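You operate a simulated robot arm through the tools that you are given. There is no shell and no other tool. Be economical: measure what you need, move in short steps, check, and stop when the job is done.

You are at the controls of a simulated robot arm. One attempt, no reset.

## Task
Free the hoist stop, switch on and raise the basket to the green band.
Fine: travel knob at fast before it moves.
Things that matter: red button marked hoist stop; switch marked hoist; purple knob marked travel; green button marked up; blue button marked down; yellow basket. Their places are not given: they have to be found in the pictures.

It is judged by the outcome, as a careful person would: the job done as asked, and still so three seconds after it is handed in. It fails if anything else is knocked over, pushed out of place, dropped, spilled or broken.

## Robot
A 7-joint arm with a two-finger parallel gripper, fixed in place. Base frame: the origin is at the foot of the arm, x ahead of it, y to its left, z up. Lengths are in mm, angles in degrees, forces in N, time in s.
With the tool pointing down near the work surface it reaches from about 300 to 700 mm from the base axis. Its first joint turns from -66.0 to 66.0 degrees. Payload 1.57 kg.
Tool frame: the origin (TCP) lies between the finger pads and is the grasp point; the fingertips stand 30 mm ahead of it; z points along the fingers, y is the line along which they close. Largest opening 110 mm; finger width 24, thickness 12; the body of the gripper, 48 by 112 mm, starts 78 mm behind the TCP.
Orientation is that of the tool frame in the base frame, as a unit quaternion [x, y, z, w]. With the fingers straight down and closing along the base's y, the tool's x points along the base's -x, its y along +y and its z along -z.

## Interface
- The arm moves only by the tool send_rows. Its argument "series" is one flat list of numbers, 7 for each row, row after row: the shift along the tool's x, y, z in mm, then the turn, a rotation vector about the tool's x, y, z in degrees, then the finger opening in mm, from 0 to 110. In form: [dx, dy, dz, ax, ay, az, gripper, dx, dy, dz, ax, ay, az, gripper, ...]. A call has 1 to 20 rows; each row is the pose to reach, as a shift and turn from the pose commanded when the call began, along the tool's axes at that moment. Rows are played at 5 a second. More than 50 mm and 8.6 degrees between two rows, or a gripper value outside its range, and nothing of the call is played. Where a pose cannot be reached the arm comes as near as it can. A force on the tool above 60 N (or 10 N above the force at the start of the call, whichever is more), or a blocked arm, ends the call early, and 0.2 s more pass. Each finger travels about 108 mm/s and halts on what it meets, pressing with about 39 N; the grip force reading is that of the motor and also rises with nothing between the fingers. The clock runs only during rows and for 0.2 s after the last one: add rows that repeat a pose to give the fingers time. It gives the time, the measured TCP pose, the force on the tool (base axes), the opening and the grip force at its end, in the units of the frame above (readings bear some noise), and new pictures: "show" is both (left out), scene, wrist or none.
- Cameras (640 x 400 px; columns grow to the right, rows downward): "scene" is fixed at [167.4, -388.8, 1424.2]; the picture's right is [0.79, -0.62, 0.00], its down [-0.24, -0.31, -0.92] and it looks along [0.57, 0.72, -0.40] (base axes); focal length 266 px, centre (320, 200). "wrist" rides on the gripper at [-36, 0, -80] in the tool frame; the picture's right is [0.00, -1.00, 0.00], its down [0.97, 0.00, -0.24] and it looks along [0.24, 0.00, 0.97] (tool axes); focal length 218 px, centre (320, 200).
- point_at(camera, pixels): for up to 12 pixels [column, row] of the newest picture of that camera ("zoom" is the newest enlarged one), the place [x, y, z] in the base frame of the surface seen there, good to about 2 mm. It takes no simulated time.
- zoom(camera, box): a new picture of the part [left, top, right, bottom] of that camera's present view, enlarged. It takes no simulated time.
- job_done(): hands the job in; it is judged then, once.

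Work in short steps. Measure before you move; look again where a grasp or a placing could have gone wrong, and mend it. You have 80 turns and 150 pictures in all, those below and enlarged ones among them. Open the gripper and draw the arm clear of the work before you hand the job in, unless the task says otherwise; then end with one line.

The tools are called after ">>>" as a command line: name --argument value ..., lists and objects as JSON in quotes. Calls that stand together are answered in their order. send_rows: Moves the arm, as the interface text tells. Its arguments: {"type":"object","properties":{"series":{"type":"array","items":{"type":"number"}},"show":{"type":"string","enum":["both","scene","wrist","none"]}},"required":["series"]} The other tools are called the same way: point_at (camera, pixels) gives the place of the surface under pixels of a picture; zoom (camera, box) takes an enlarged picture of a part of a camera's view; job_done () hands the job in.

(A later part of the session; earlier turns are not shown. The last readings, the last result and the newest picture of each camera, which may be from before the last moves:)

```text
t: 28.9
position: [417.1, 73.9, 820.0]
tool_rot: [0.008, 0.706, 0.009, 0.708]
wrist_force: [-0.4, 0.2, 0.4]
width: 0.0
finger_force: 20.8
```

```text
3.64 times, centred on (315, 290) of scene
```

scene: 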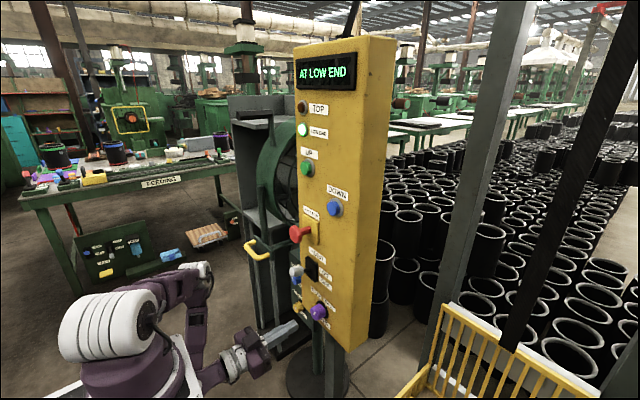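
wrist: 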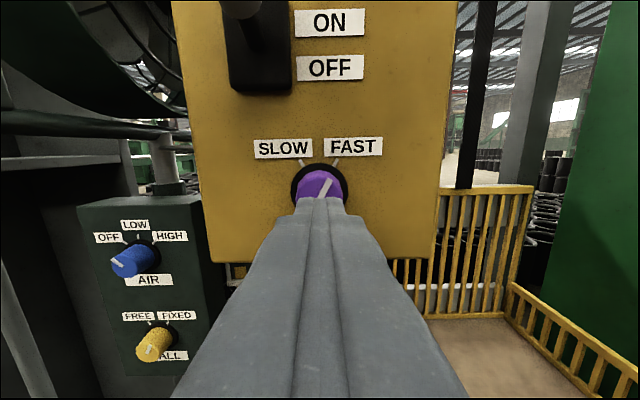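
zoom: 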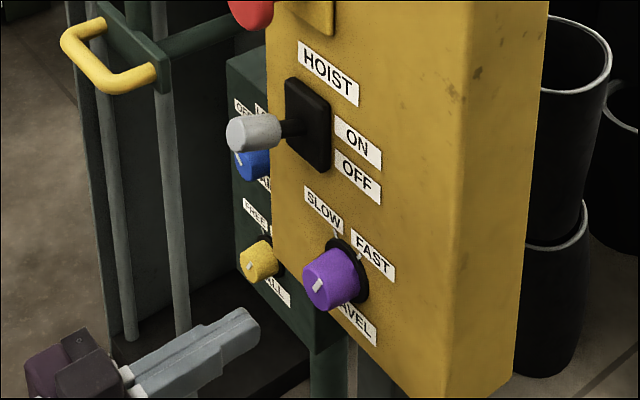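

Knob is on FAST, display still "AT LOW END". Now I move left, then up to the height of UP with a 7° yaw, away from the lever and stop.

>>> send_rows --series '[0, 40, 0, 2, 0, 0, 0, 0, 85, 0, 4, 0, 0, 0, -45, 90, 0, 7, 0, 0, 0, -90, 90, 0, 7, 0, 0, 0, -135, 90, 0, 7, 0, 0, 0, -180, 90, 0, 7, 0, 0, 0, -225, 90, 0, 7, 0, 0, 0, -270, 90, 0, 7, 0, 0, 0, -315, 90, 0, 7, 0, 0, 0, -360, 90, 0, 7, 0, 0, 0, -405, 90, 0, 7, 0, 0, 0, -417, 90, 0, 7, 0, 0, 0, -417, 90, 0, 7, 0, 0, 0]'

```text
t: 31.7
position: [416.2, 154.2, 1240.2]
tool_rot: [0.053, 0.705, -0.034, 0.706]
wrist_force: [-0.1, 0.0, 0.0]
width: 0.2
finger_force: 21.5
```

scene: 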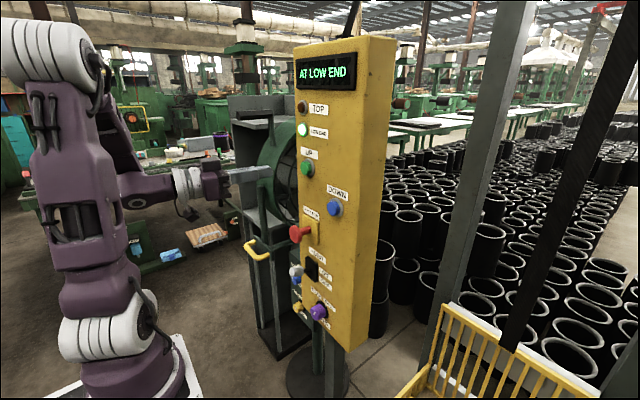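
wrist: 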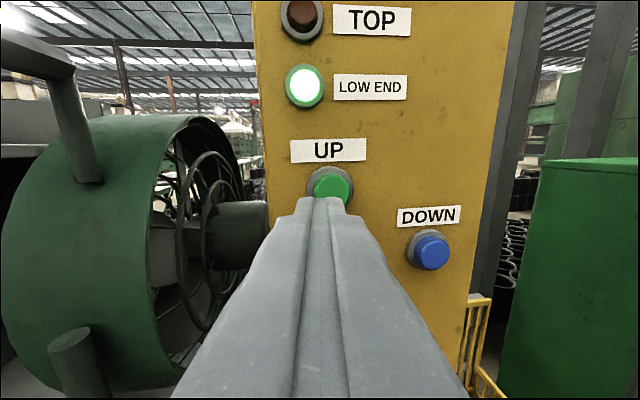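

Positioned. To find the green band I yaw right about 32° in place to view the mast, staying back from the panel.

>>> send_rows --series '[0, 0, -5, 8, 0, 0, 0, 0, 0, -5, 16, 0, 0, 0, 0, 0, -5, 24, 0, 0, 0, 0, 0, -5, 32, 0, 0, 0, 0, 0, -5, 32, 0, 0, 0]' --show "wrist"

```text
t: 32.9
position: [411.8, 154.8, 1239.2]
tool_rot: [0.245, 0.668, -0.228, 0.665]
wrist_force: [0.1, -0.7, -0.6]
width: 0.0
finger_force: 20.5
```

wrist: 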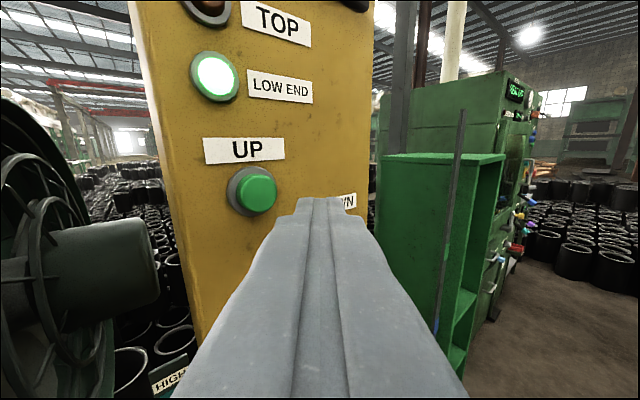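

The panel hides the mast. I move right, past the panel at about (470,−195,1300), to look at the mast from there; path stays ≥50 mm from the buttons.

>>> send_rows --series '[-10, -30, 33, 0, 0, 0, 0, -20, -59, 67, 0, 0, 0, 0, -30, -88, 100, 0, 0, 0, 0, -40, -117, 133, 0, 0, 0, 0, -50, -146, 167, 0, 0, 0, 0, -60, -175, 200, 0, 0, 0, 0, -60, -204, 234, 0, 0, 0, 0, -60, -234, 267, 0, 0, 0, 0, -60, -234, 267, 0, 0, 0, 0]' --show "both"

```text
t: 34.9
position: [470.9, -196.1, 1290.0]
tool_rot: [0.245, 0.668, -0.228, 0.665]
wrist_force: [-0.4, 0.1, 0.2]
width: 0.0
finger_force: 20.7
```

scene: 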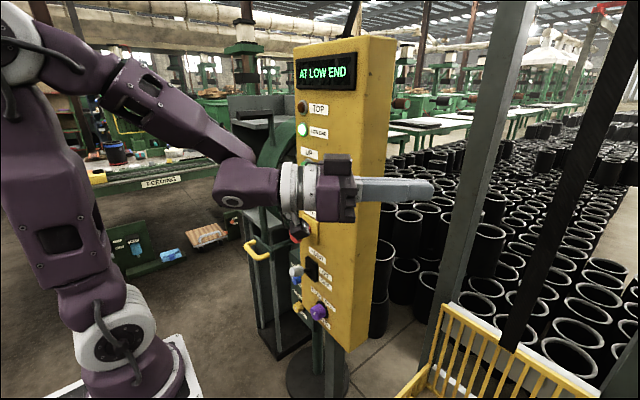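
wrist: 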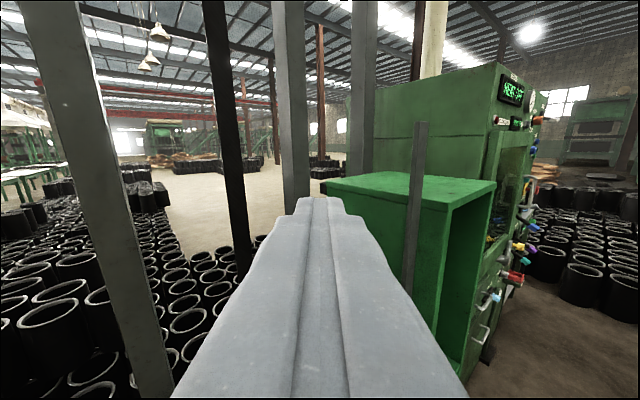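

No green band yet on visible posts; there's a slim upright at (415,200). I zoom there and on the posts.

>>> zoom --camera "wrist" --box '[340, 100, 520, 320]'

>>> point_at --camera "wrist" --pixels '[[415, 200], [420, 128], [405, 280], [295, 100], [360, 100], [230, 150], [110, 200], [380, 190], [360, 60], [290, 30]]'

```text
1.82 times, centred on (430, 210) of wrist
```

zoom: 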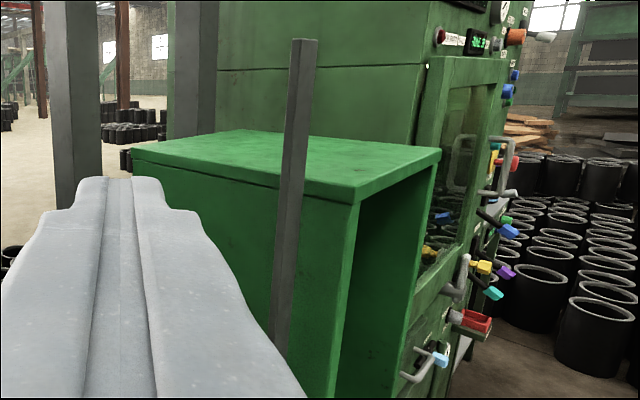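

```text
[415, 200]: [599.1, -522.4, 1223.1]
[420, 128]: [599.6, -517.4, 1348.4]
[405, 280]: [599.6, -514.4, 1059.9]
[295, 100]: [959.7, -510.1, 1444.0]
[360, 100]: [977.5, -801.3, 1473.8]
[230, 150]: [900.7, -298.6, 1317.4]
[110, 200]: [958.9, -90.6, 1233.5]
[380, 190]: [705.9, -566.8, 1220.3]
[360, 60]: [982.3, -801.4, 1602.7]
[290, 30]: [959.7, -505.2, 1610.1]
```

The slim upright at (599,−520), top z≈1350, may carry the band lower down. I pitch down ~32° to see.

>>> send_rows --series '[0, 0, 0, 0, 8, 0, 0, 0, 0, 0, 0, 16, 0, 0, 0, 0, 0, 0, 24, 0, 0, 0, 0, 0, 0, 32, 0, 0, 0, 0, 0, 0, 32, 0, 0]' --show "wrist"

```text
t: 36.1
position: [472.4, -195.8, 1291.3]
tool_rot: [0.298, 0.825, -0.151, 0.456]
wrist_force: [0.6, 0.8, -0.2]
width: 0.0
finger_force: 21.4
```

wrist: 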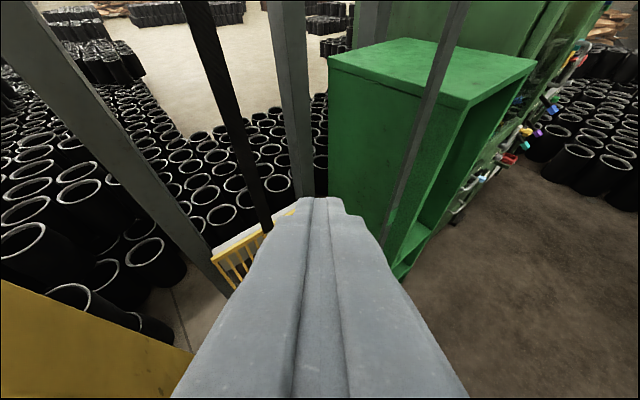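

The fingers block the view; I open them and yaw 16° further right to see the upright's lower part and the basket.

>>> send_rows --series '[0, 0, 0, 0, 8, 0, 40, 0, 0, 0, 0, 14, 0, 80, 0, 0, 0, 0, 14, 0, 110, 0, 0, 0, 0, 14, 0, 110]' --show "wrist"

>>> zoom --camera "wrist" --box '[200, 150, 440, 400]'

```text
t: 37.1
position: [471.8, -196.5, 1290.3]
tool_rot: [0.315, 0.875, -0.114, 0.35]
wrist_force: [0.3, 0.1, -0.1]
width: 109.9
finger_force: 0.1
```

wrist: 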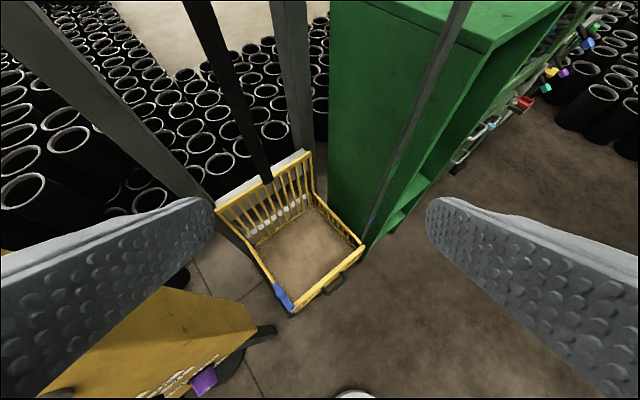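

```text
1.60 times, centred on (320, 275) of wrist
```

zoom: 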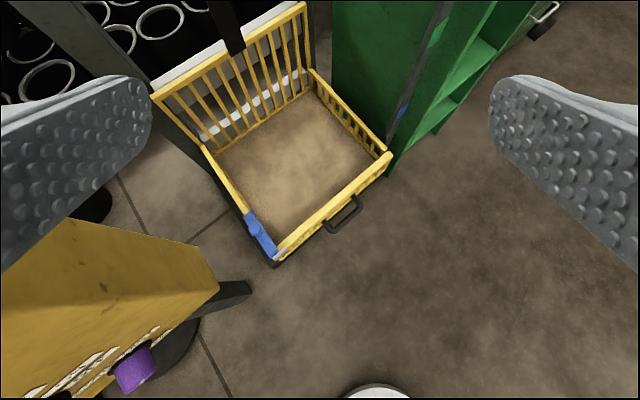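

A blue mark on the slim upright at (372,218). I zoom along the upright for a green band.

>>> zoom --camera "wrist" --box '[350, 130, 420, 240]'

>>> zoom --camera "wrist" --box '[390, 0, 490, 140]'

>>> point_at --camera "wrist" --pixels '[[372, 218], [390, 170], [280, 292], [335, 285], [362, 243], [310, 155], [365, 245], [410, 130], [430, 80]]'

```text
3.64 times, centred on (385, 185) of wrist
```

zoom: 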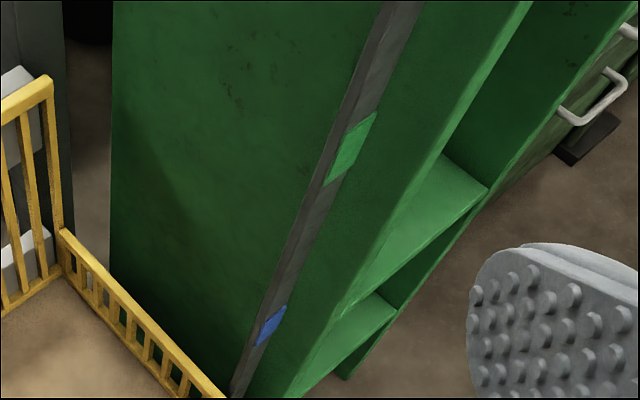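

```text
2.86 times, centred on (440, 70) of wrist
```

zoom: 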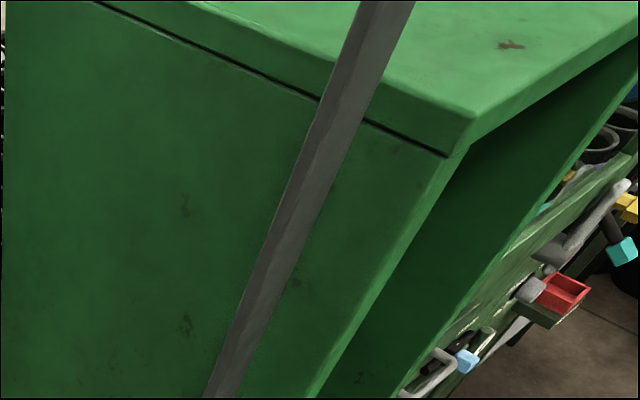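

```text
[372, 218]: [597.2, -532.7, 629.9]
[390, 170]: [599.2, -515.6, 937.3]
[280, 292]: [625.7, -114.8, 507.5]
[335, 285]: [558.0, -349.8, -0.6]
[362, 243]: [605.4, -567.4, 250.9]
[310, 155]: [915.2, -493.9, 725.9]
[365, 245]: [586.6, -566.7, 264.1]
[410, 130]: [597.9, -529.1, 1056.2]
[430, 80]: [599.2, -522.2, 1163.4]
```

There is a green band above the blue one on the upright. I measure its edges.

>>> zoom --camera "wrist" --box '[365, 150, 415, 240]'

>>> point_at --camera "wrist" --pixels '[[396, 164], [394, 164], [391, 172], [388, 178], [387, 179], [375, 214], [369, 223], [280, 284], [285, 300]]'

>>> zoom --camera "wrist" --box '[240, 200, 380, 320]'

```text
4.44 times, centred on (390, 195) of wrist
```

zoom: 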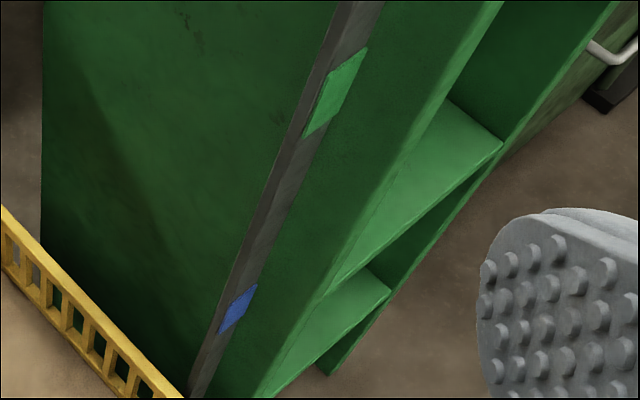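

```text
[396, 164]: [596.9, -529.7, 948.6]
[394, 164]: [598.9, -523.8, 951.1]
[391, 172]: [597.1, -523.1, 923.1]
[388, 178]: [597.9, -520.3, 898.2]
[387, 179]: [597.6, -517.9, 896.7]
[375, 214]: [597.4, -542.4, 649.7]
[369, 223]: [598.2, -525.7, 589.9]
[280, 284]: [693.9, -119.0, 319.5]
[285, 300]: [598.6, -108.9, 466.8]
```

```text
3.33 times, centred on (310, 260) of wrist
```

zoom: 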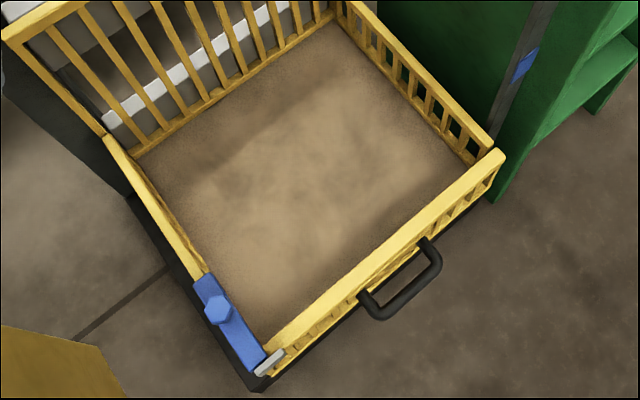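

Green band spans z≈895–953 on the upright. I measure the basket and look for a pointer on it.

>>> point_at --camera "zoom" --pixels '[[270, 362], [232, 325], [215, 300], [380, 265], [495, 158], [490, 175], [300, 150], [480, 120], [110, 150], [400, 285], [30, 30], [320, 5]]'

>>> zoom --camera "wrist" --box '[335, 220, 375, 270]'

>>> zoom --camera "wrist" --box '[260, 270, 310, 320]'

```text
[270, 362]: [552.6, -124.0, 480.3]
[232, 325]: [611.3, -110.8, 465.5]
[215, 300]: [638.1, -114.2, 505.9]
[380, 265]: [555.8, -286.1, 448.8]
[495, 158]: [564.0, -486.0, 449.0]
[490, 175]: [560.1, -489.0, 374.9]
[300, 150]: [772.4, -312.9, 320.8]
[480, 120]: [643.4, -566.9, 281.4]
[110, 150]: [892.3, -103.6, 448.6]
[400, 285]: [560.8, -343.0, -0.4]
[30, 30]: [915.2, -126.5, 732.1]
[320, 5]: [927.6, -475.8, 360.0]
```

```text
8.00 times, centred on (355, 245) of wrist
```

zoom: 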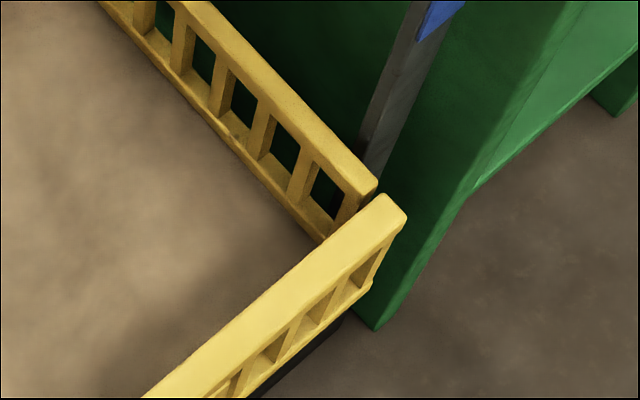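

```text
8.00 times, centred on (285, 295) of wrist
```

zoom: 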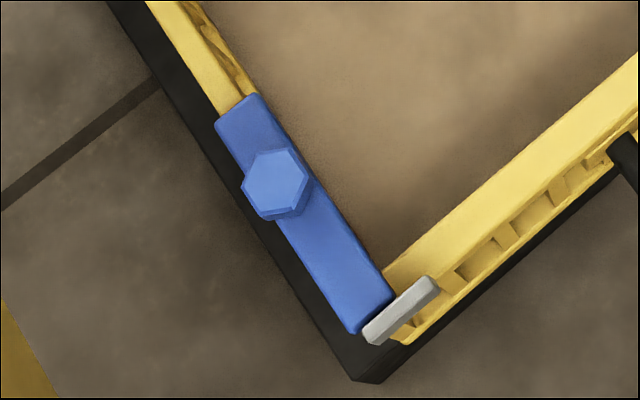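

The basket's rim is at z≈449, floor ≈320; band centre ≈925. I'll use jogs and the display for guidance. First return: undo the pitch and close the fingers.

>>> send_rows --series '[0, 0, 0, 0, -8, 0, 60, 0, 0, 0, 0, -16, 0, 20, 0, 0, 0, 0, -24, 0, 0, 0, 0, 0, 0, -32, 0, 0, 0, 0, 0, 0, -40, 0, 0, 0, 0, 0, 0, -46, 0, 0, 0, 0, 0, 0, -46, 0, 0]' --show "none"

>>> send_rows --series '[0, 30, -33, 0, 0, 0, 0, 5, 59, -67, 0, 0, 0, 0, 15, 88, -100, 0, 0, 0, 0, 25, 117, -133, 0, 0, 0, 0, 35, 146, -167, 0, 0, 0, 0, 45, 175, -200, 0, 0, 0, 0, 50, 204, -234, 0, 0, 0, 0, 50, 234, -267, 0, 0, 0, 0, 50, 234, -267, 0, 0, 0, 0]' --show "none"

>>> send_rows --series '[0, 0, 0, -8, 0, 0, 0, 0, 0, 0, -16, 0, 0, 0, 0, 0, 0, -24, 0, 0, 0, 0, 0, 0, -30, 0, 0, 0, 0, 0, 0, -30, 0, 0, 0]' --show "both"

```text
t: 38.7
position: [470.5, -195.9, 1290.8]
tool_rot: [0.244, 0.668, -0.227, 0.665]
wrist_force: [0.4, 0.2, -0.3]
width: 0.4
finger_force: 21.2
```

```text
t: 40.7
position: [410.6, 152.6, 1250.4]
tool_rot: [0.244, 0.668, -0.228, 0.665]
wrist_force: [-0.6, 0.0, -0.3]
width: 0.1
finger_force: 21.9
```

```text
t: 41.9
position: [411.3, 155.0, 1248.8]
tool_rot: [0.064, 0.704, -0.044, 0.706]
wrist_force: [0.1, -0.3, 0.0]
width: 0.0
finger_force: 21.4
```

scene: 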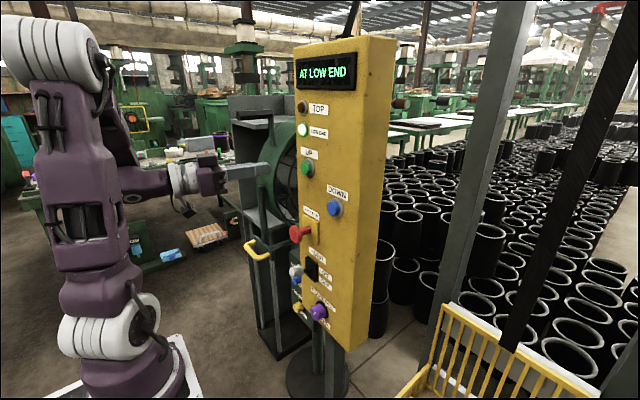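
wrist: 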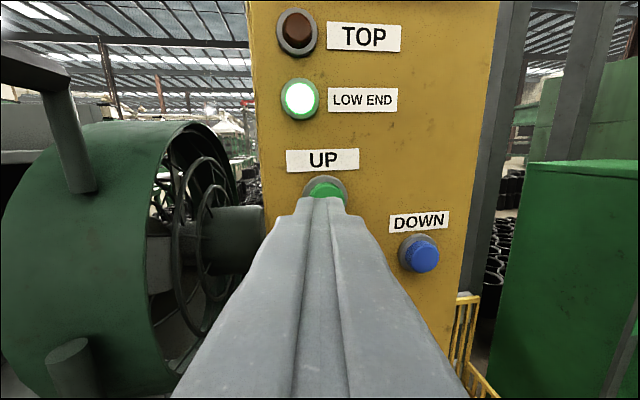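

Display unchanged. I approach UP (522,127,1237), stopping ~10 mm short.

>>> send_rows --series '[6, -6, 25, 0, 0, 0, 0, 12, -12, 50, 0, 0, 0, 0, 12, -12, 73, 0, 0, 0, 0, 12, -12, 73, 0, 0, 0, 0]' --show "wrist"

>>> zoom --camera "scene" --box '[280, 140, 340, 200]'

```text
t: 42.9
position: [480.6, 131.9, 1236.6]
tool_rot: [0.064, 0.704, -0.047, 0.705]
wrist_force: [1.3, 0.3, -0.6]
width: 0.2
finger_force: 21.4
```

wrist: 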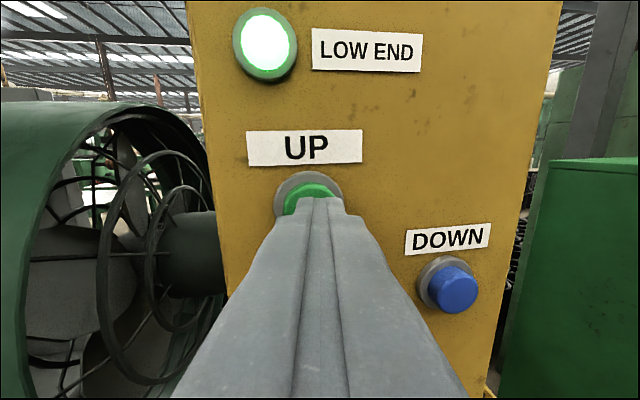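

```text
6.67 times, centred on (310, 170) of scene
```

zoom: 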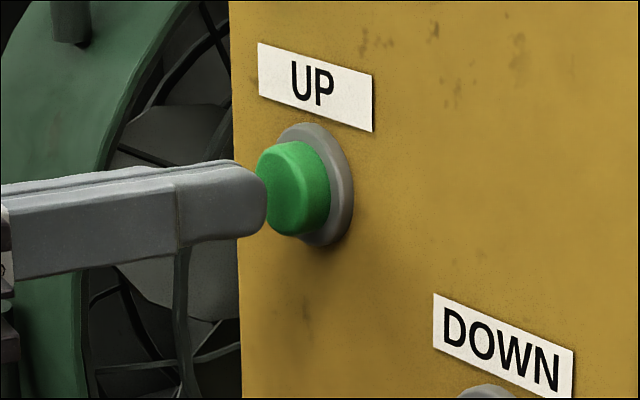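

Aligned. A tap: advance 17 mm, hold briefly, retract.

>>> send_rows --series '[0, 0, 10, 0, 0, 0, 0, 0, 0, 17, 0, 0, 0, 0, 0, 0, 17, 0, 0, 0, 0, 0, 0, 5, 0, 0, 0, 0]' --show "scene"

>>> zoom --camera "scene" --box '[285, 40, 385, 100]'

>>> point_at --camera "scene" --pixels '[[450, 308], [445, 303]]'

```text
t: 43.9
position: [486.4, 131.7, 1236.1]
tool_rot: [0.063, 0.705, -0.047, 0.705]
wrist_force: [-0.2, -0.2, 0.1]
width: 0.1
finger_force: 21.9
```

scene: 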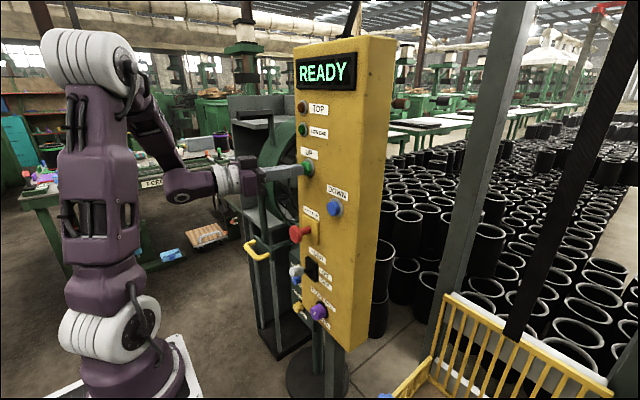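

```text
6.40 times, centred on (335, 70) of scene
```

zoom: 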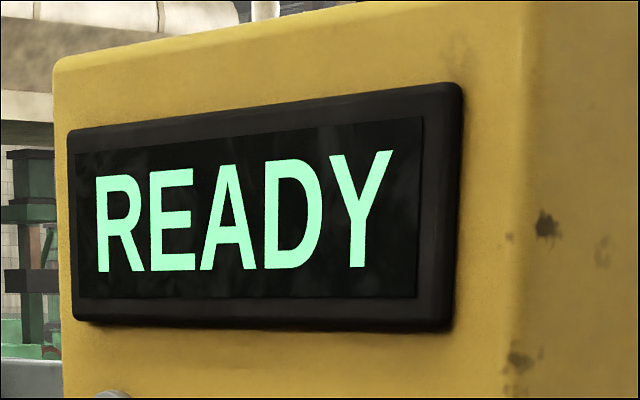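

```text
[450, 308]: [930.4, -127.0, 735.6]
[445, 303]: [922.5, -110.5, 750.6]
```

It moves while held: display "READY", basket higher. I measure the new rail height at corner (450,293).

>>> zoom --camera "scene" --box '[400, 270, 520, 350]'

>>> point_at --camera "scene" --pixels '[[450, 294], [470, 304], [480, 309], [397, 392], [430, 361], [490, 315]]'

```text
5.00 times, centred on (460, 310) of scene
```

zoom: 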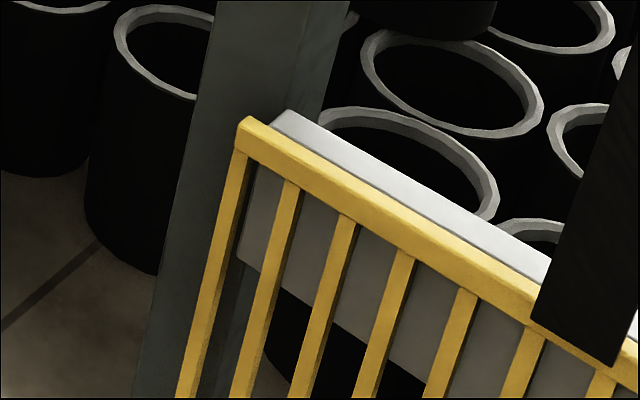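

```text
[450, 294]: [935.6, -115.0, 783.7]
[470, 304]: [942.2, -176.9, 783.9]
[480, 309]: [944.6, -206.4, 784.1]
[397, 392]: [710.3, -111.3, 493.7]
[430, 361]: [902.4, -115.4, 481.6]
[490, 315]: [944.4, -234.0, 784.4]
```

Rim rose from ~449 to ~487 with that tap. Next a longer hold (~1.8 s) to calibrate speed.

>>> send_rows --series '[0, 0, 12, 0, 0, 0, 0, 0, 0, 12, 0, 0, 0, 0, 0, 0, 12, 0, 0, 0, 0, 0, 0, 12, 0, 0, 0, 0, 0, 0, 12, 0, 0, 0, 0, 0, 0, 12, 0, 0, 0, 0, 0, 0, 12, 0, 0, 0, 0, 0, 0, 12, 0, 0, 0, 0, 0, 0, 12, 0, 0, 0, 0, 0, 0, 0, 0, 0, 0, 0]' --show "scene"

>>> zoom --camera "scene" --box '[360, 200, 640, 400]'

```text
t: 46.1
position: [487.7, 129.7, 1236.4]
tool_rot: [0.064, 0.704, -0.047, 0.706]
wrist_force: [-0.5, 0.2, -0.3]
width: 0.0
finger_force: 21.3
```

scene: 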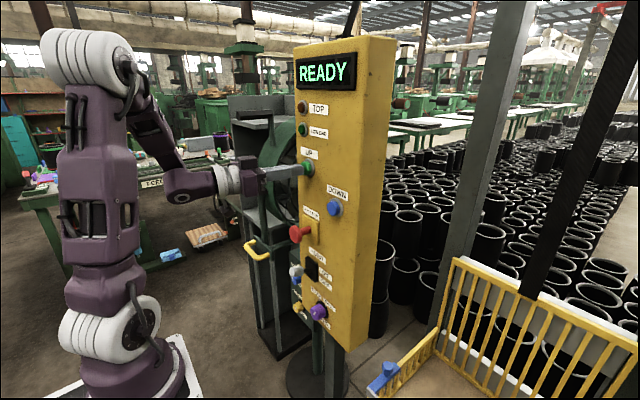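

```text
2.00 times, centred on (500, 300) of scene
```

zoom: 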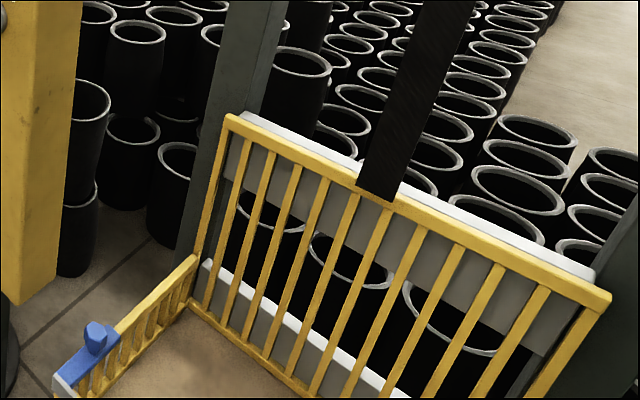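

>>> point_at --camera "zoom" --pixels '[[235, 122], [240, 128], [165, 290], [195, 265], [150, 310], [230, 340], [350, 183], [600, 298]]'

```text
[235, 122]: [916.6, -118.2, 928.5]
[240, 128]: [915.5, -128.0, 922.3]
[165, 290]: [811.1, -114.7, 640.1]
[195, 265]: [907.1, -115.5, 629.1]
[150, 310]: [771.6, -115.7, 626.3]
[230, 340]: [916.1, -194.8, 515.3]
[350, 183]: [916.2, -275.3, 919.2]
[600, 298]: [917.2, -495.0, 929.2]
```

Rim is now ~638, floor ~512 (rise ≈190). Display gives no band cue, so I go back to the lookout to see what on the basket lines up with the band.

>>> send_rows --series '[0, 4, -25, 0, 0, 0, 0, 0, 8, -50, 0, 0, 0, 0, 0, 12, -73, 0, 0, 0, 0, 0, 12, -73, 8, 0, 0, 0, 0, 12, -73, 16, 0, 0, 0, 0, 12, -73, 24, 0, 0, 0, 0, 12, -73, 30, 0, 0, 0, 0, 12, -73, 30, 0, 0, 0]' --show "none"

>>> send_rows --series '[-10, -30, 33, 0, 0, 0, 0, -20, -59, 67, 0, 0, 0, 0, -30, -88, 100, 0, 0, 0, 0, -40, -117, 133, 0, 0, 0, 0, -50, -146, 167, 0, 0, 0, 0, -60, -175, 200, 0, 5, 0, 30, -60, -204, 234, 0, 12, 0, 60, -60, -234, 267, 0, 20, 0, 90, -60, -234, 267, 0, 28, 0, 110, -60, -234, 267, 0, 36, 0, 110, -60, -234, 267, 0, 36, 0, 110]' --show "wrist"

>>> zoom --camera "wrist" --box '[260, 150, 430, 320]'

```text
t: 47.9
position: [416.3, 153.2, 1236.1]
tool_rot: [0.245, 0.668, -0.228, 0.665]
wrist_force: [-0.4, -0.3, 0.3]
width: 0.3
finger_force: 21.1
```

```text
t: 50.3
position: [476.9, -197.1, 1288.1]
tool_rot: [0.303, 0.841, -0.14, 0.425]
wrist_force: [-0.3, -0.1, -0.4]
width: 110.0
finger_force: 0.0
```

wrist: 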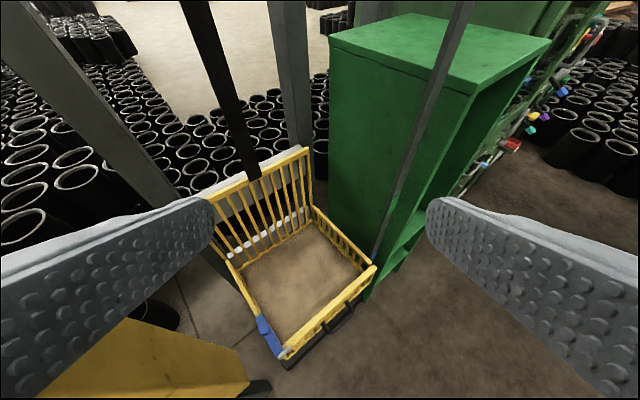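

```text
2.35 times, centred on (345, 235) of wrist
```

zoom: 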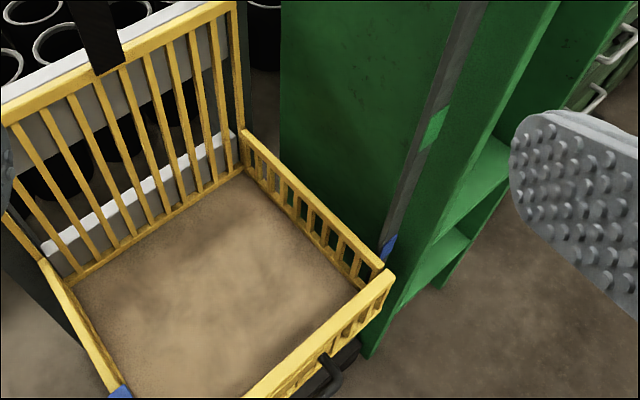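

The front rail overlaps the blue band now. I zoom in on the corner by the upright for any pointer.

>>> zoom --camera "wrist" --box '[340, 230, 400, 310]'

>>> zoom --camera "wrist" --box '[270, 290, 370, 370]'

>>> point_at --camera "wrist" --pixels '[[373, 267], [368, 275], [340, 308], [360, 262], [320, 212], [330, 320], [345, 325], [381, 248], [383, 262], [378, 258]]'

```text
5.00 times, centred on (370, 270) of wrist
```

zoom: 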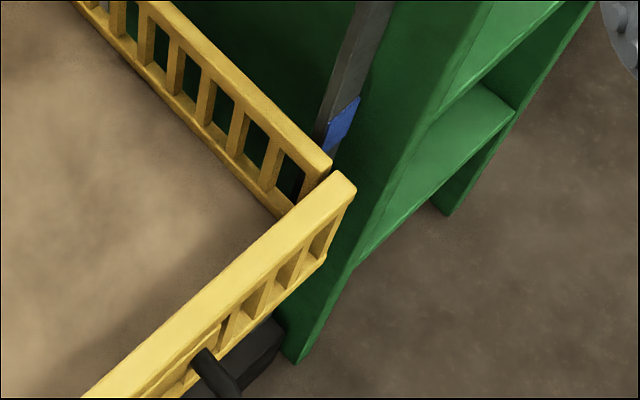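

```text
5.00 times, centred on (320, 330) of wrist
```

zoom: 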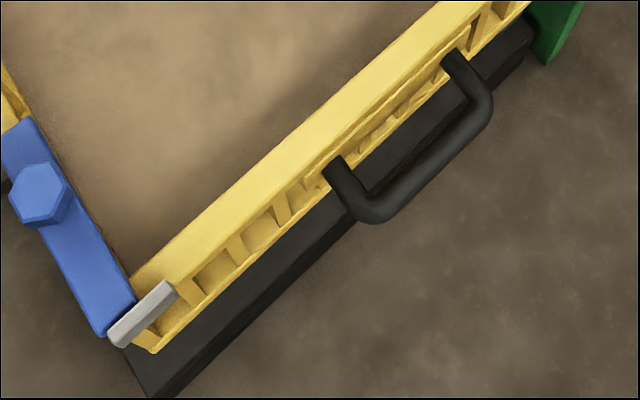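

```text
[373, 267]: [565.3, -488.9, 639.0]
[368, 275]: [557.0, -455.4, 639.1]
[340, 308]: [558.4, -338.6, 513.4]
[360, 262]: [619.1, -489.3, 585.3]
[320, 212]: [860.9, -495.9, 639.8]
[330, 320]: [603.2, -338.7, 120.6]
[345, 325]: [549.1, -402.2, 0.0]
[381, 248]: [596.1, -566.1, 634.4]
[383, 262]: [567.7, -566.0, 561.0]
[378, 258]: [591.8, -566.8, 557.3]
```

No pointer visible from here; the outer right side of the basket is hidden. I'll view it from the front-right: first undo the pitch and close the fingers, then move to about (430,−520,760) looking along +x.

>>> send_rows --series '[0, 0, 0, 0, -8, 0, 60, 0, 0, 0, 0, -16, 0, 20, 0, 0, 0, 0, -24, 0, 0, 0, 0, 0, 0, -32, 0, 0, 0, 0, 0, 0, -36, 0, 0, 0, 0, 0, 0, -36, 0, 0]' --show "none"

>>> send_rows --series '[37, -20, 12, -2.8, 0, 0, 0, 74, -40, 24, -5.6, 0, 0, 0, 111, -60, 36, -8.4, 0, 0, 0, 148, -80, 48, -11.2, 0, 0, 0, 185, -100, 60, -14, 0, 0, 0, 223, -120, 72, -16.8, 0, 0, 0, 260, -140, 83, -19.6, 0, 0, 0, 297, -160, 95, -22.4, 0, 0, 0, 334, -180, 107, -25.2, 0, 0, 0, 371, -200, 119, -28, 0, 0, 0, 408, -220, 131, -30.8, 0, 0, 0, 446, -240, 143, -33.6, 0, 0, 0, 483, -260, 155, -36.4, 0, 0, 0, 520, -280, 167, -39, 0, 0, 0, 520, -280, 167, -39, 0, 0, 0]' --show "both"

```text
t: 51.7
position: [477.1, -196.8, 1288.1]
tool_rot: [0.244, 0.668, -0.227, 0.665]
wrist_force: [0.5, 0.4, 0.2]
width: 0.0
finger_force: 21.3
```

```text
t: 54.9
position: [435.9, -466.6, 793.6]
tool_rot: [0.01, 0.706, 0.008, 0.708]
wrist_force: [0.9, 0.2, 0.2]
width: 0.0
finger_force: 20.5
out of reach, approached as far as the arm can: row 2, 3, 4, 5, 13, 14, 15
```

scene: 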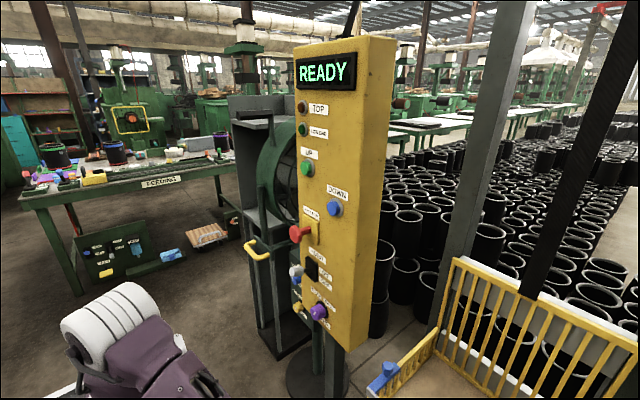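
wrist: 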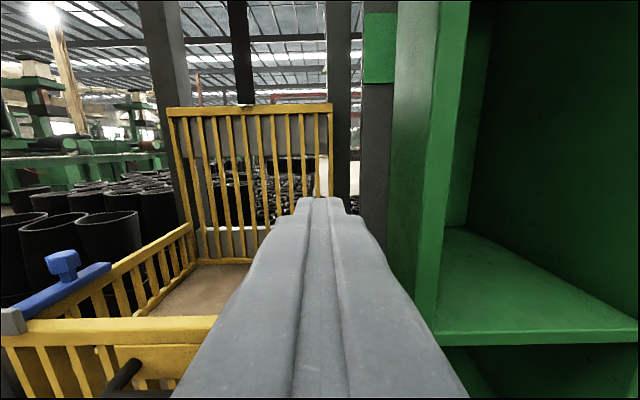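

Good view: green band at (380,48) faces us. I open the fingers to see the rail beside the upright.

>>> send_rows --series '[0, 0, -5, 0, 0, 0, 60, 0, 0, -5, 0, 0, 0, 110, 0, 0, -5, 0, 0, 0, 110]' --show "wrist"

>>> zoom --camera "wrist" --box '[210, 200, 430, 400]'

```text
t: 55.7
position: [431.6, -467.1, 793.9]
tool_rot: [0.009, 0.706, 0.009, 0.708]
wrist_force: [0.2, 1.2, 0.8]
width: 110.0
finger_force: 0.0
```

wrist: 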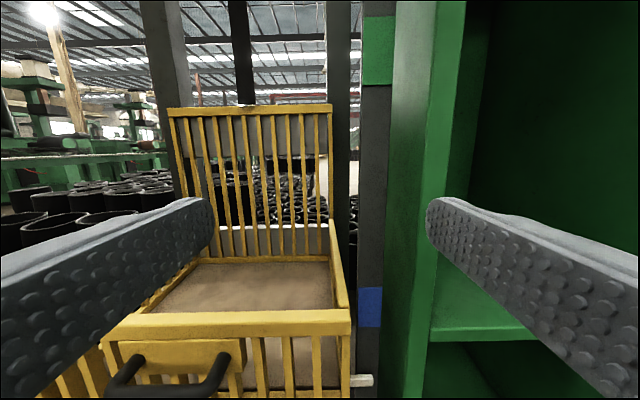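

```text
2.00 times, centred on (320, 300) of wrist
```

zoom: 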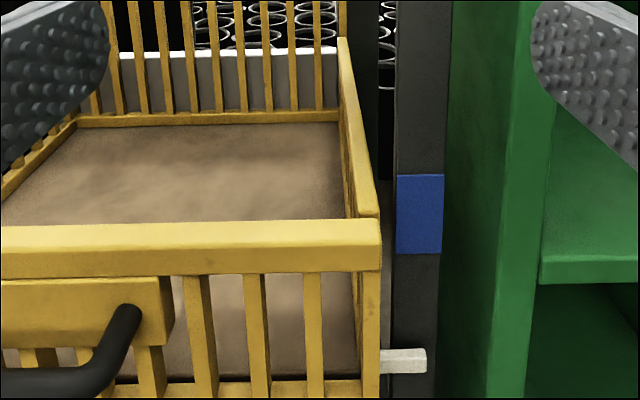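

There is a white pointer on the basket's right at zoom (405,360). I measure it along with the band edges.

>>> point_at --camera "zoom" --pixels '[[405, 352], [405, 360], [405, 372], [420, 178], [420, 248], [360, 232]]'

>>> point_at --camera "wrist" --pixels '[[378, 18], [378, 50], [378, 82], [371, 291], [371, 324], [364, 380]]'

```text
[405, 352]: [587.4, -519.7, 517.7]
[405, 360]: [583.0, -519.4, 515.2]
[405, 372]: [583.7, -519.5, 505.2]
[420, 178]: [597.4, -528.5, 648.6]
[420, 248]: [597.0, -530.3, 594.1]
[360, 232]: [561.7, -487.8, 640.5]
```

```text
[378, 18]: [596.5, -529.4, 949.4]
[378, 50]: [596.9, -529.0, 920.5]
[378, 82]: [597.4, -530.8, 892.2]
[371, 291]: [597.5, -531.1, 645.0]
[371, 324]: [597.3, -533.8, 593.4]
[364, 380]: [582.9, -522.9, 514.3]
```

Pointer is at z≈512; green band 892–950 (centre ≈921), so +409 mm needed. I return via the lookout to the UP button.

>>> send_rows --series '[-36, 19, 0, 2.8, 0, 0, 60, -72, 38, 0, 5.6, 0, 0, 20, -107, 57, 3, 8.4, 0, 0, 0, -142, 77, 7, 11.2, 0, 0, 0, -177, 96, 11, 14, 0, 0, 0, -213, 115, 15, 16.8, 0, 0, 0, -248, 135, 19, 19.6, 0, 0, 0, -283, 154, 23, 22.4, 0, 0, 0, -319, 173, 27, 25.2, 0, 0, 0, -354, 193, 31, 28, 0, 0, 0, -390, 212, 35, 30.8, 0, 0, 0, -425, 231, 39, 33.6, 0, 0, 0, -460, 251, 42, 36.4, 0, 0, 0, -495, 270, 45, 39, 0, 0, 0, -495, 270, 45, 39, 0, 0, 0]' --show "none"

```text
t: 58.9
position: [481.8, -220.0, 1289.1]
tool_rot: [0.241, 0.67, -0.223, 0.666]
wrist_force: [0.2, 0.7, 0.7]
width: 0.0
finger_force: 21.0
out of reach, approached as far as the arm can: row 9, 10, 11, 12, 13, 14, 15
```

Now at (482,−220,1289). I move back to (412,155,1240) in front of UP, keeping the yaw, then turn it back.

>>> send_rows --series '[0, 27, -32, 0, 0, 0, 0, 5, 55, -64, 0, 0, 0, 0, 10, 82, -96, 0, 0, 0, 0, 15, 110, -127, 0, 0, 0, 0, 20, 138, -160, 0, 0, 0, 0, 25, 165, -191, 0, 0, 0, 0, 35, 193, -223, 0, 0, 0, 0, 45, 220, -255, 0, 0, 0, 0, 49, 248, -287, 0, 0, 0, 0, 49, 248, -287, 0, 0, 0, 0]' --show "none"

>>> send_rows --series '[0, 0, 0, -8, 0, 0, 0, 0, 0, 0, -16, 0, 0, 0, 0, 0, 0, -24, 0, 0, 0, 0, 0, 0, -30, 0, 0, 0, 0, 0, 0, -30, 0, 0, 0]' --show "both"

```text
t: 60.9
position: [509.5, 22.9, 1235.8]
tool_rot: [0.256, 0.658, -0.236, 0.667]
wrist_force: [-48.2, 5.7, -1.1]
width: 0.1
finger_force: 21.5
out of reach, approached as far as the arm can: row 1, 2, 3, 4, 5, 6, 7, 8, 9, 10
stopped in row 10: the force on the tool passed its limit (the readings are from after the stop); the commanded pose is now the measured one
```

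```text
t: 61.3
position: [510.1, 20.4, 1236.4]
tool_rot: [0.229, 0.667, -0.206, 0.679]
wrist_force: [-37.9, 8.9, -3.0]
width: 0.0
finger_force: 21.5
stopped in row 1: the force on the tool passed its limit (the readings are from after the stop); the commanded pose is now the measured one
```

scene: 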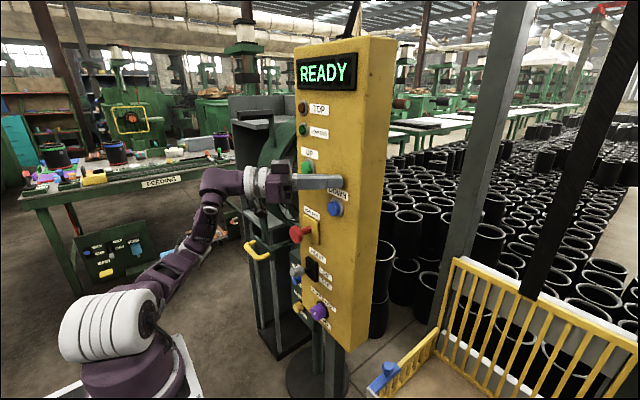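
wrist: 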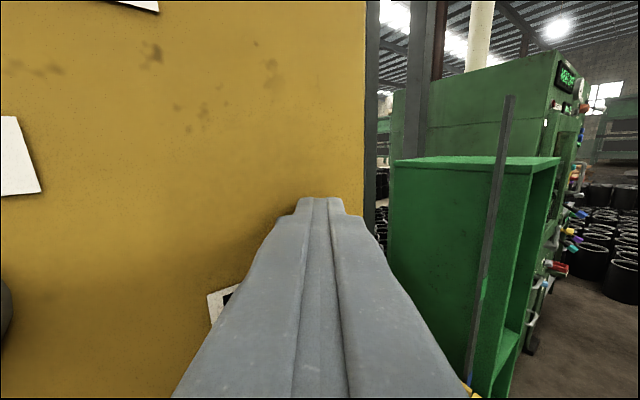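

The arm took a different (low-elbow) shape and its tip is touching the plain panel surface at y≈3, z≈1236. No button touched. I back straight off along the tool axis.

>>> send_rows --series '[0, 0, -8, 0, 0, 0, 0, 0, 0, -16, 0, 0, 0, 0, 0, 0, -24, 0, 0, 0, 0, 0, 0, -32, 0, 0, 0, 0, 0, 0, -40, 0, 0, 0, 0]' --show "scene"

```text
t: 62.5
position: [503.8, 25.6, 1232.7]
tool_rot: [0.226, 0.669, -0.206, 0.678]
wrist_force: [-0.8, 0.6, 0.0]
width: 0.0
finger_force: 21.3
out of reach, approached as far as the arm can: row 2, 3, 4, 5
```

scene: 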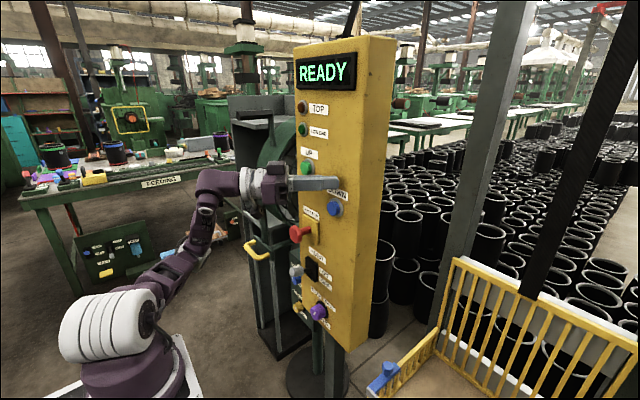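

Contact is released (force ~0). I probe sliding toward +y with slight backing, still 13 mm off the panel surface.

>>> send_rows --series '[0, 10, -10, 0, 0, 0, 0, 0, 20, -20, 0, 0, 0, 0, 0, 30, -30, 0, 0, 0, 0, 0, 30, -30, 0, 0, 0, 0]' --show "none"

```text
t: 63.2
position: [510.5, 30.6, 1230.7]
tool_rot: [0.235, 0.663, -0.21, 0.679]
wrist_force: [-38.6, 6.4, -2.3]
width: 0.0
finger_force: 21.1
out of reach, approached as far as the arm can: row 1, 2, 3
stopped in row 3: the force on the tool passed its limit (the readings are from after the stop); the commanded pose is now the measured one
```

Not workable in this arm shape. I withdraw toward −y, off the panel's right side, to reset the configuration.

>>> send_rows --series '[0, -6, -4, 0, 0, 0, 0, 0, -13, -1, 0, 0, 0, 0, 0, -38, 14, 0, 0, 0, 0, 0, -66, 28, 0, 0, 0, 0, 0, -93, 42, 0, 0, 0, 0, 0, -128, 61, 0, 0, 0, 0, 0, -128, 61, 0, 0, 0, 0]'

```text
t: 64.4
position: [510.1, 11.2, 1237.4]
tool_rot: [0.199, 0.681, -0.193, 0.677]
wrist_force: [-137.1, 67.5, -23.6]
width: 0.0
finger_force: 21.1
out of reach, approached as far as the arm can: row 3, 4, 5, 6
stopped in row 6: the force on the tool passed its limit (the readings are from after the stop); the commanded pose is now the measured one
```

scene: 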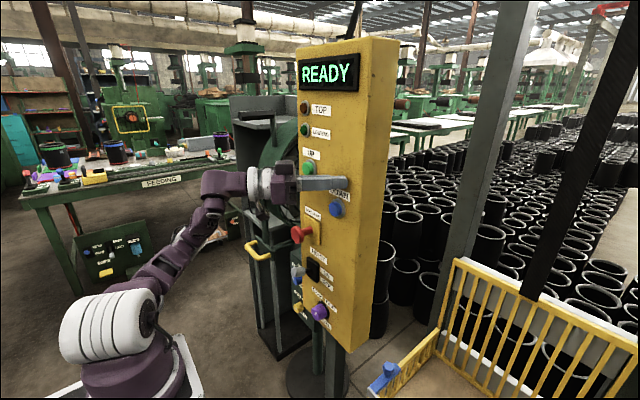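
wrist: 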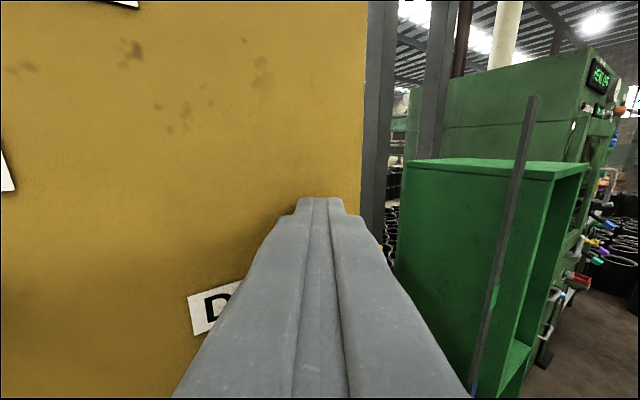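

The force rose; I must relieve it at once. I back off along the tool axis, with the tool tilting up, which suits this arm shape.

>>> send_rows --series '[0, 0, -6, 0, 0, 0, 0, 0, 0, -10, 0, -4, 0, 0, 0, 0, -16, 0, -8, 0, 0, 0, 0, -24, 0, -12, 0, 0]'

>>> point_at --camera "scene" --pixels '[[303, 106], [330, 150], [318, 190], [340, 300], [340, 70]]'

```text
t: 64.7
position: [509.6, 12.1, 1237.9]
tool_rot: [0.199, 0.681, -0.192, 0.679]
wrist_force: [-91.0, 38.5, -15.0]
width: 0.0
finger_force: 20.9
out of reach, approached as far as the arm can: row 1
stopped in row 1: the force on the tool passed its limit (the readings are from after the stop); the commanded pose is now the measured one
```

scene: 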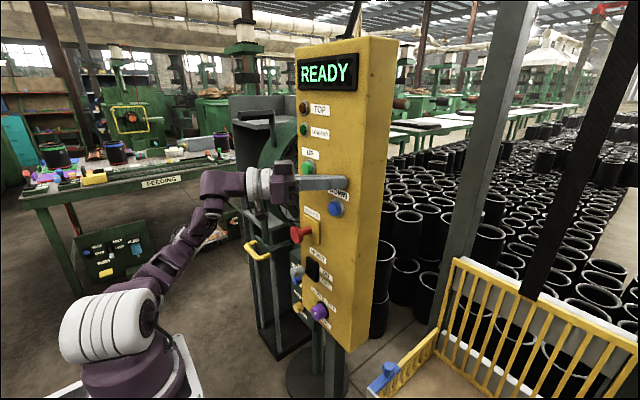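
wrist: 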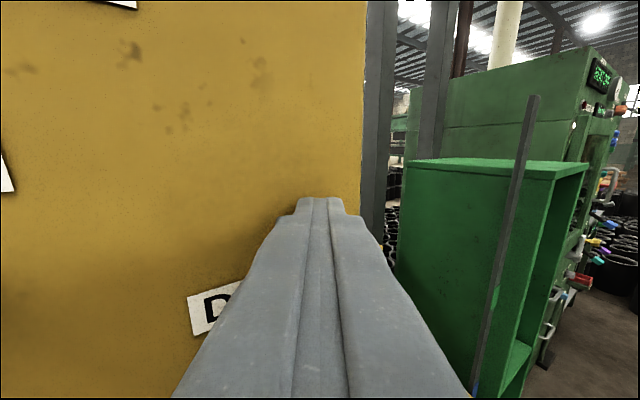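

```text
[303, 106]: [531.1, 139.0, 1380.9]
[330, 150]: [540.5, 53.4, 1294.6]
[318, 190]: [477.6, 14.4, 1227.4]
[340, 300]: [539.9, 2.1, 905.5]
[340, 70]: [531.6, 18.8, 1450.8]
```

Panel essentially in place. Force is falling (137→91 N); I keep withdrawing along base −x.

>>> send_rows --series '[0, -3, -6, 0, 0, 0, 0, 0, -6, -12, 0, 0, 0, 0, 0, -9, -20, 0, 0, 0, 0]' --show "none"

```text
t: 65.1
position: [509.0, 10.9, 1236.7]
tool_rot: [0.2, 0.68, -0.191, 0.679]
wrist_force: [-61.3, 24.3, -9.0]
width: 0.0
finger_force: 21.7
out of reach, approached as far as the arm can: row 1
stopped in row 1: the force on the tool passed its limit (the readings are from after the stop); the commanded pose is now the measured one
```

Force down to 61 N. I try a very small retreat with up-tilt.

>>> send_rows --series '[0, 0, -2, 0, -2, 0, 0, 0, 0, -4, 0, -4, 0, 0, 0, 0, -6, 0, -6, 0, 0]' --show "none"

```text
t: 65.6
position: [509.5, 12.4, 1236.3]
tool_rot: [0.2, 0.68, -0.191, 0.679]
wrist_force: [-43.4, 15.3, -5.5]
width: 0.0
finger_force: 21.5
out of reach, approached as far as the arm can: row 2
stopped in row 2: the force on the tool passed its limit (the readings are from after the stop); the commanded pose is now the measured one
```

I try yawing right instead: it swings the tip from x≈534 to ≈525, off the panel.

>>> send_rows --series '[0, 0, -1, 4, 0, 0, 0, 0, 0, -2, 8, 0, 0, 0, 0, 0, -3, 14, 0, 0, 0, 0, 0, -4, 20, 0, 0, 0]' --show "scene"

```text
t: 66.6
position: [512.5, 6.6, 1235.8]
tool_rot: [0.315, 0.637, -0.308, 0.633]
wrist_force: [0.0, -0.1, -0.1]
width: 0.0
finger_force: 21.1
out of reach, approached as far as the arm can: row 4
```

scene: 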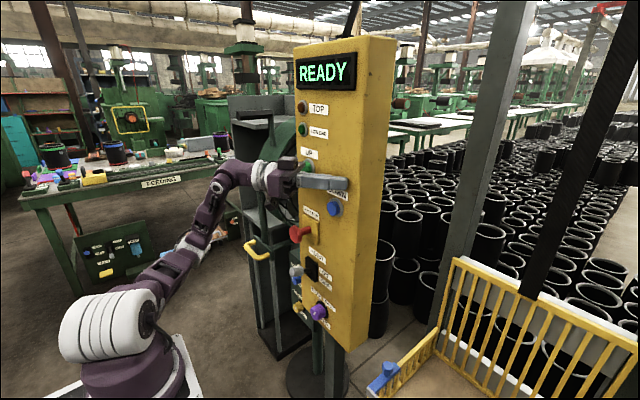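

Free (force 0). I now slide away to −y along the panel's front toward (490,−190).

>>> send_rows --series '[0, -10, 7, 0, 0, 0, 0, 0, -30, 28, 0, 0, 0, 0, 0, -55, 55, 0, 0, 0, 0, 0, -85, 88, 0, 0, 0, 0, 0, -115, 118, 0, 0, 0, 0, 0, -140, 144, 0, 0, 0, 0, 0, -140, 144, 0, 0, 0, 0]' --show "scene"

```text
t: 68.2
position: [489.3, -192.9, 1234.2]
tool_rot: [0.315, 0.637, -0.307, 0.633]
wrist_force: [-0.3, -0.5, 0.0]
width: 0.2
finger_force: 21.8
```

scene: 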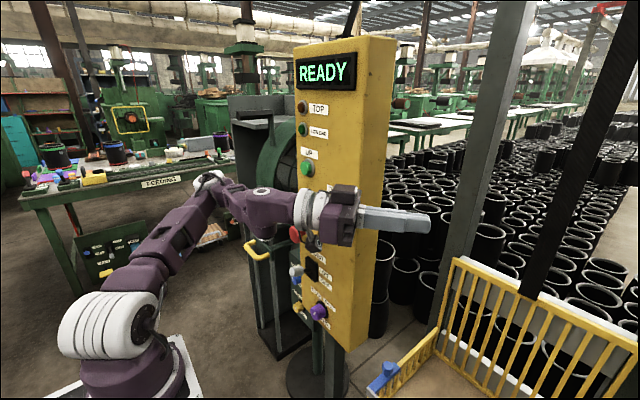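

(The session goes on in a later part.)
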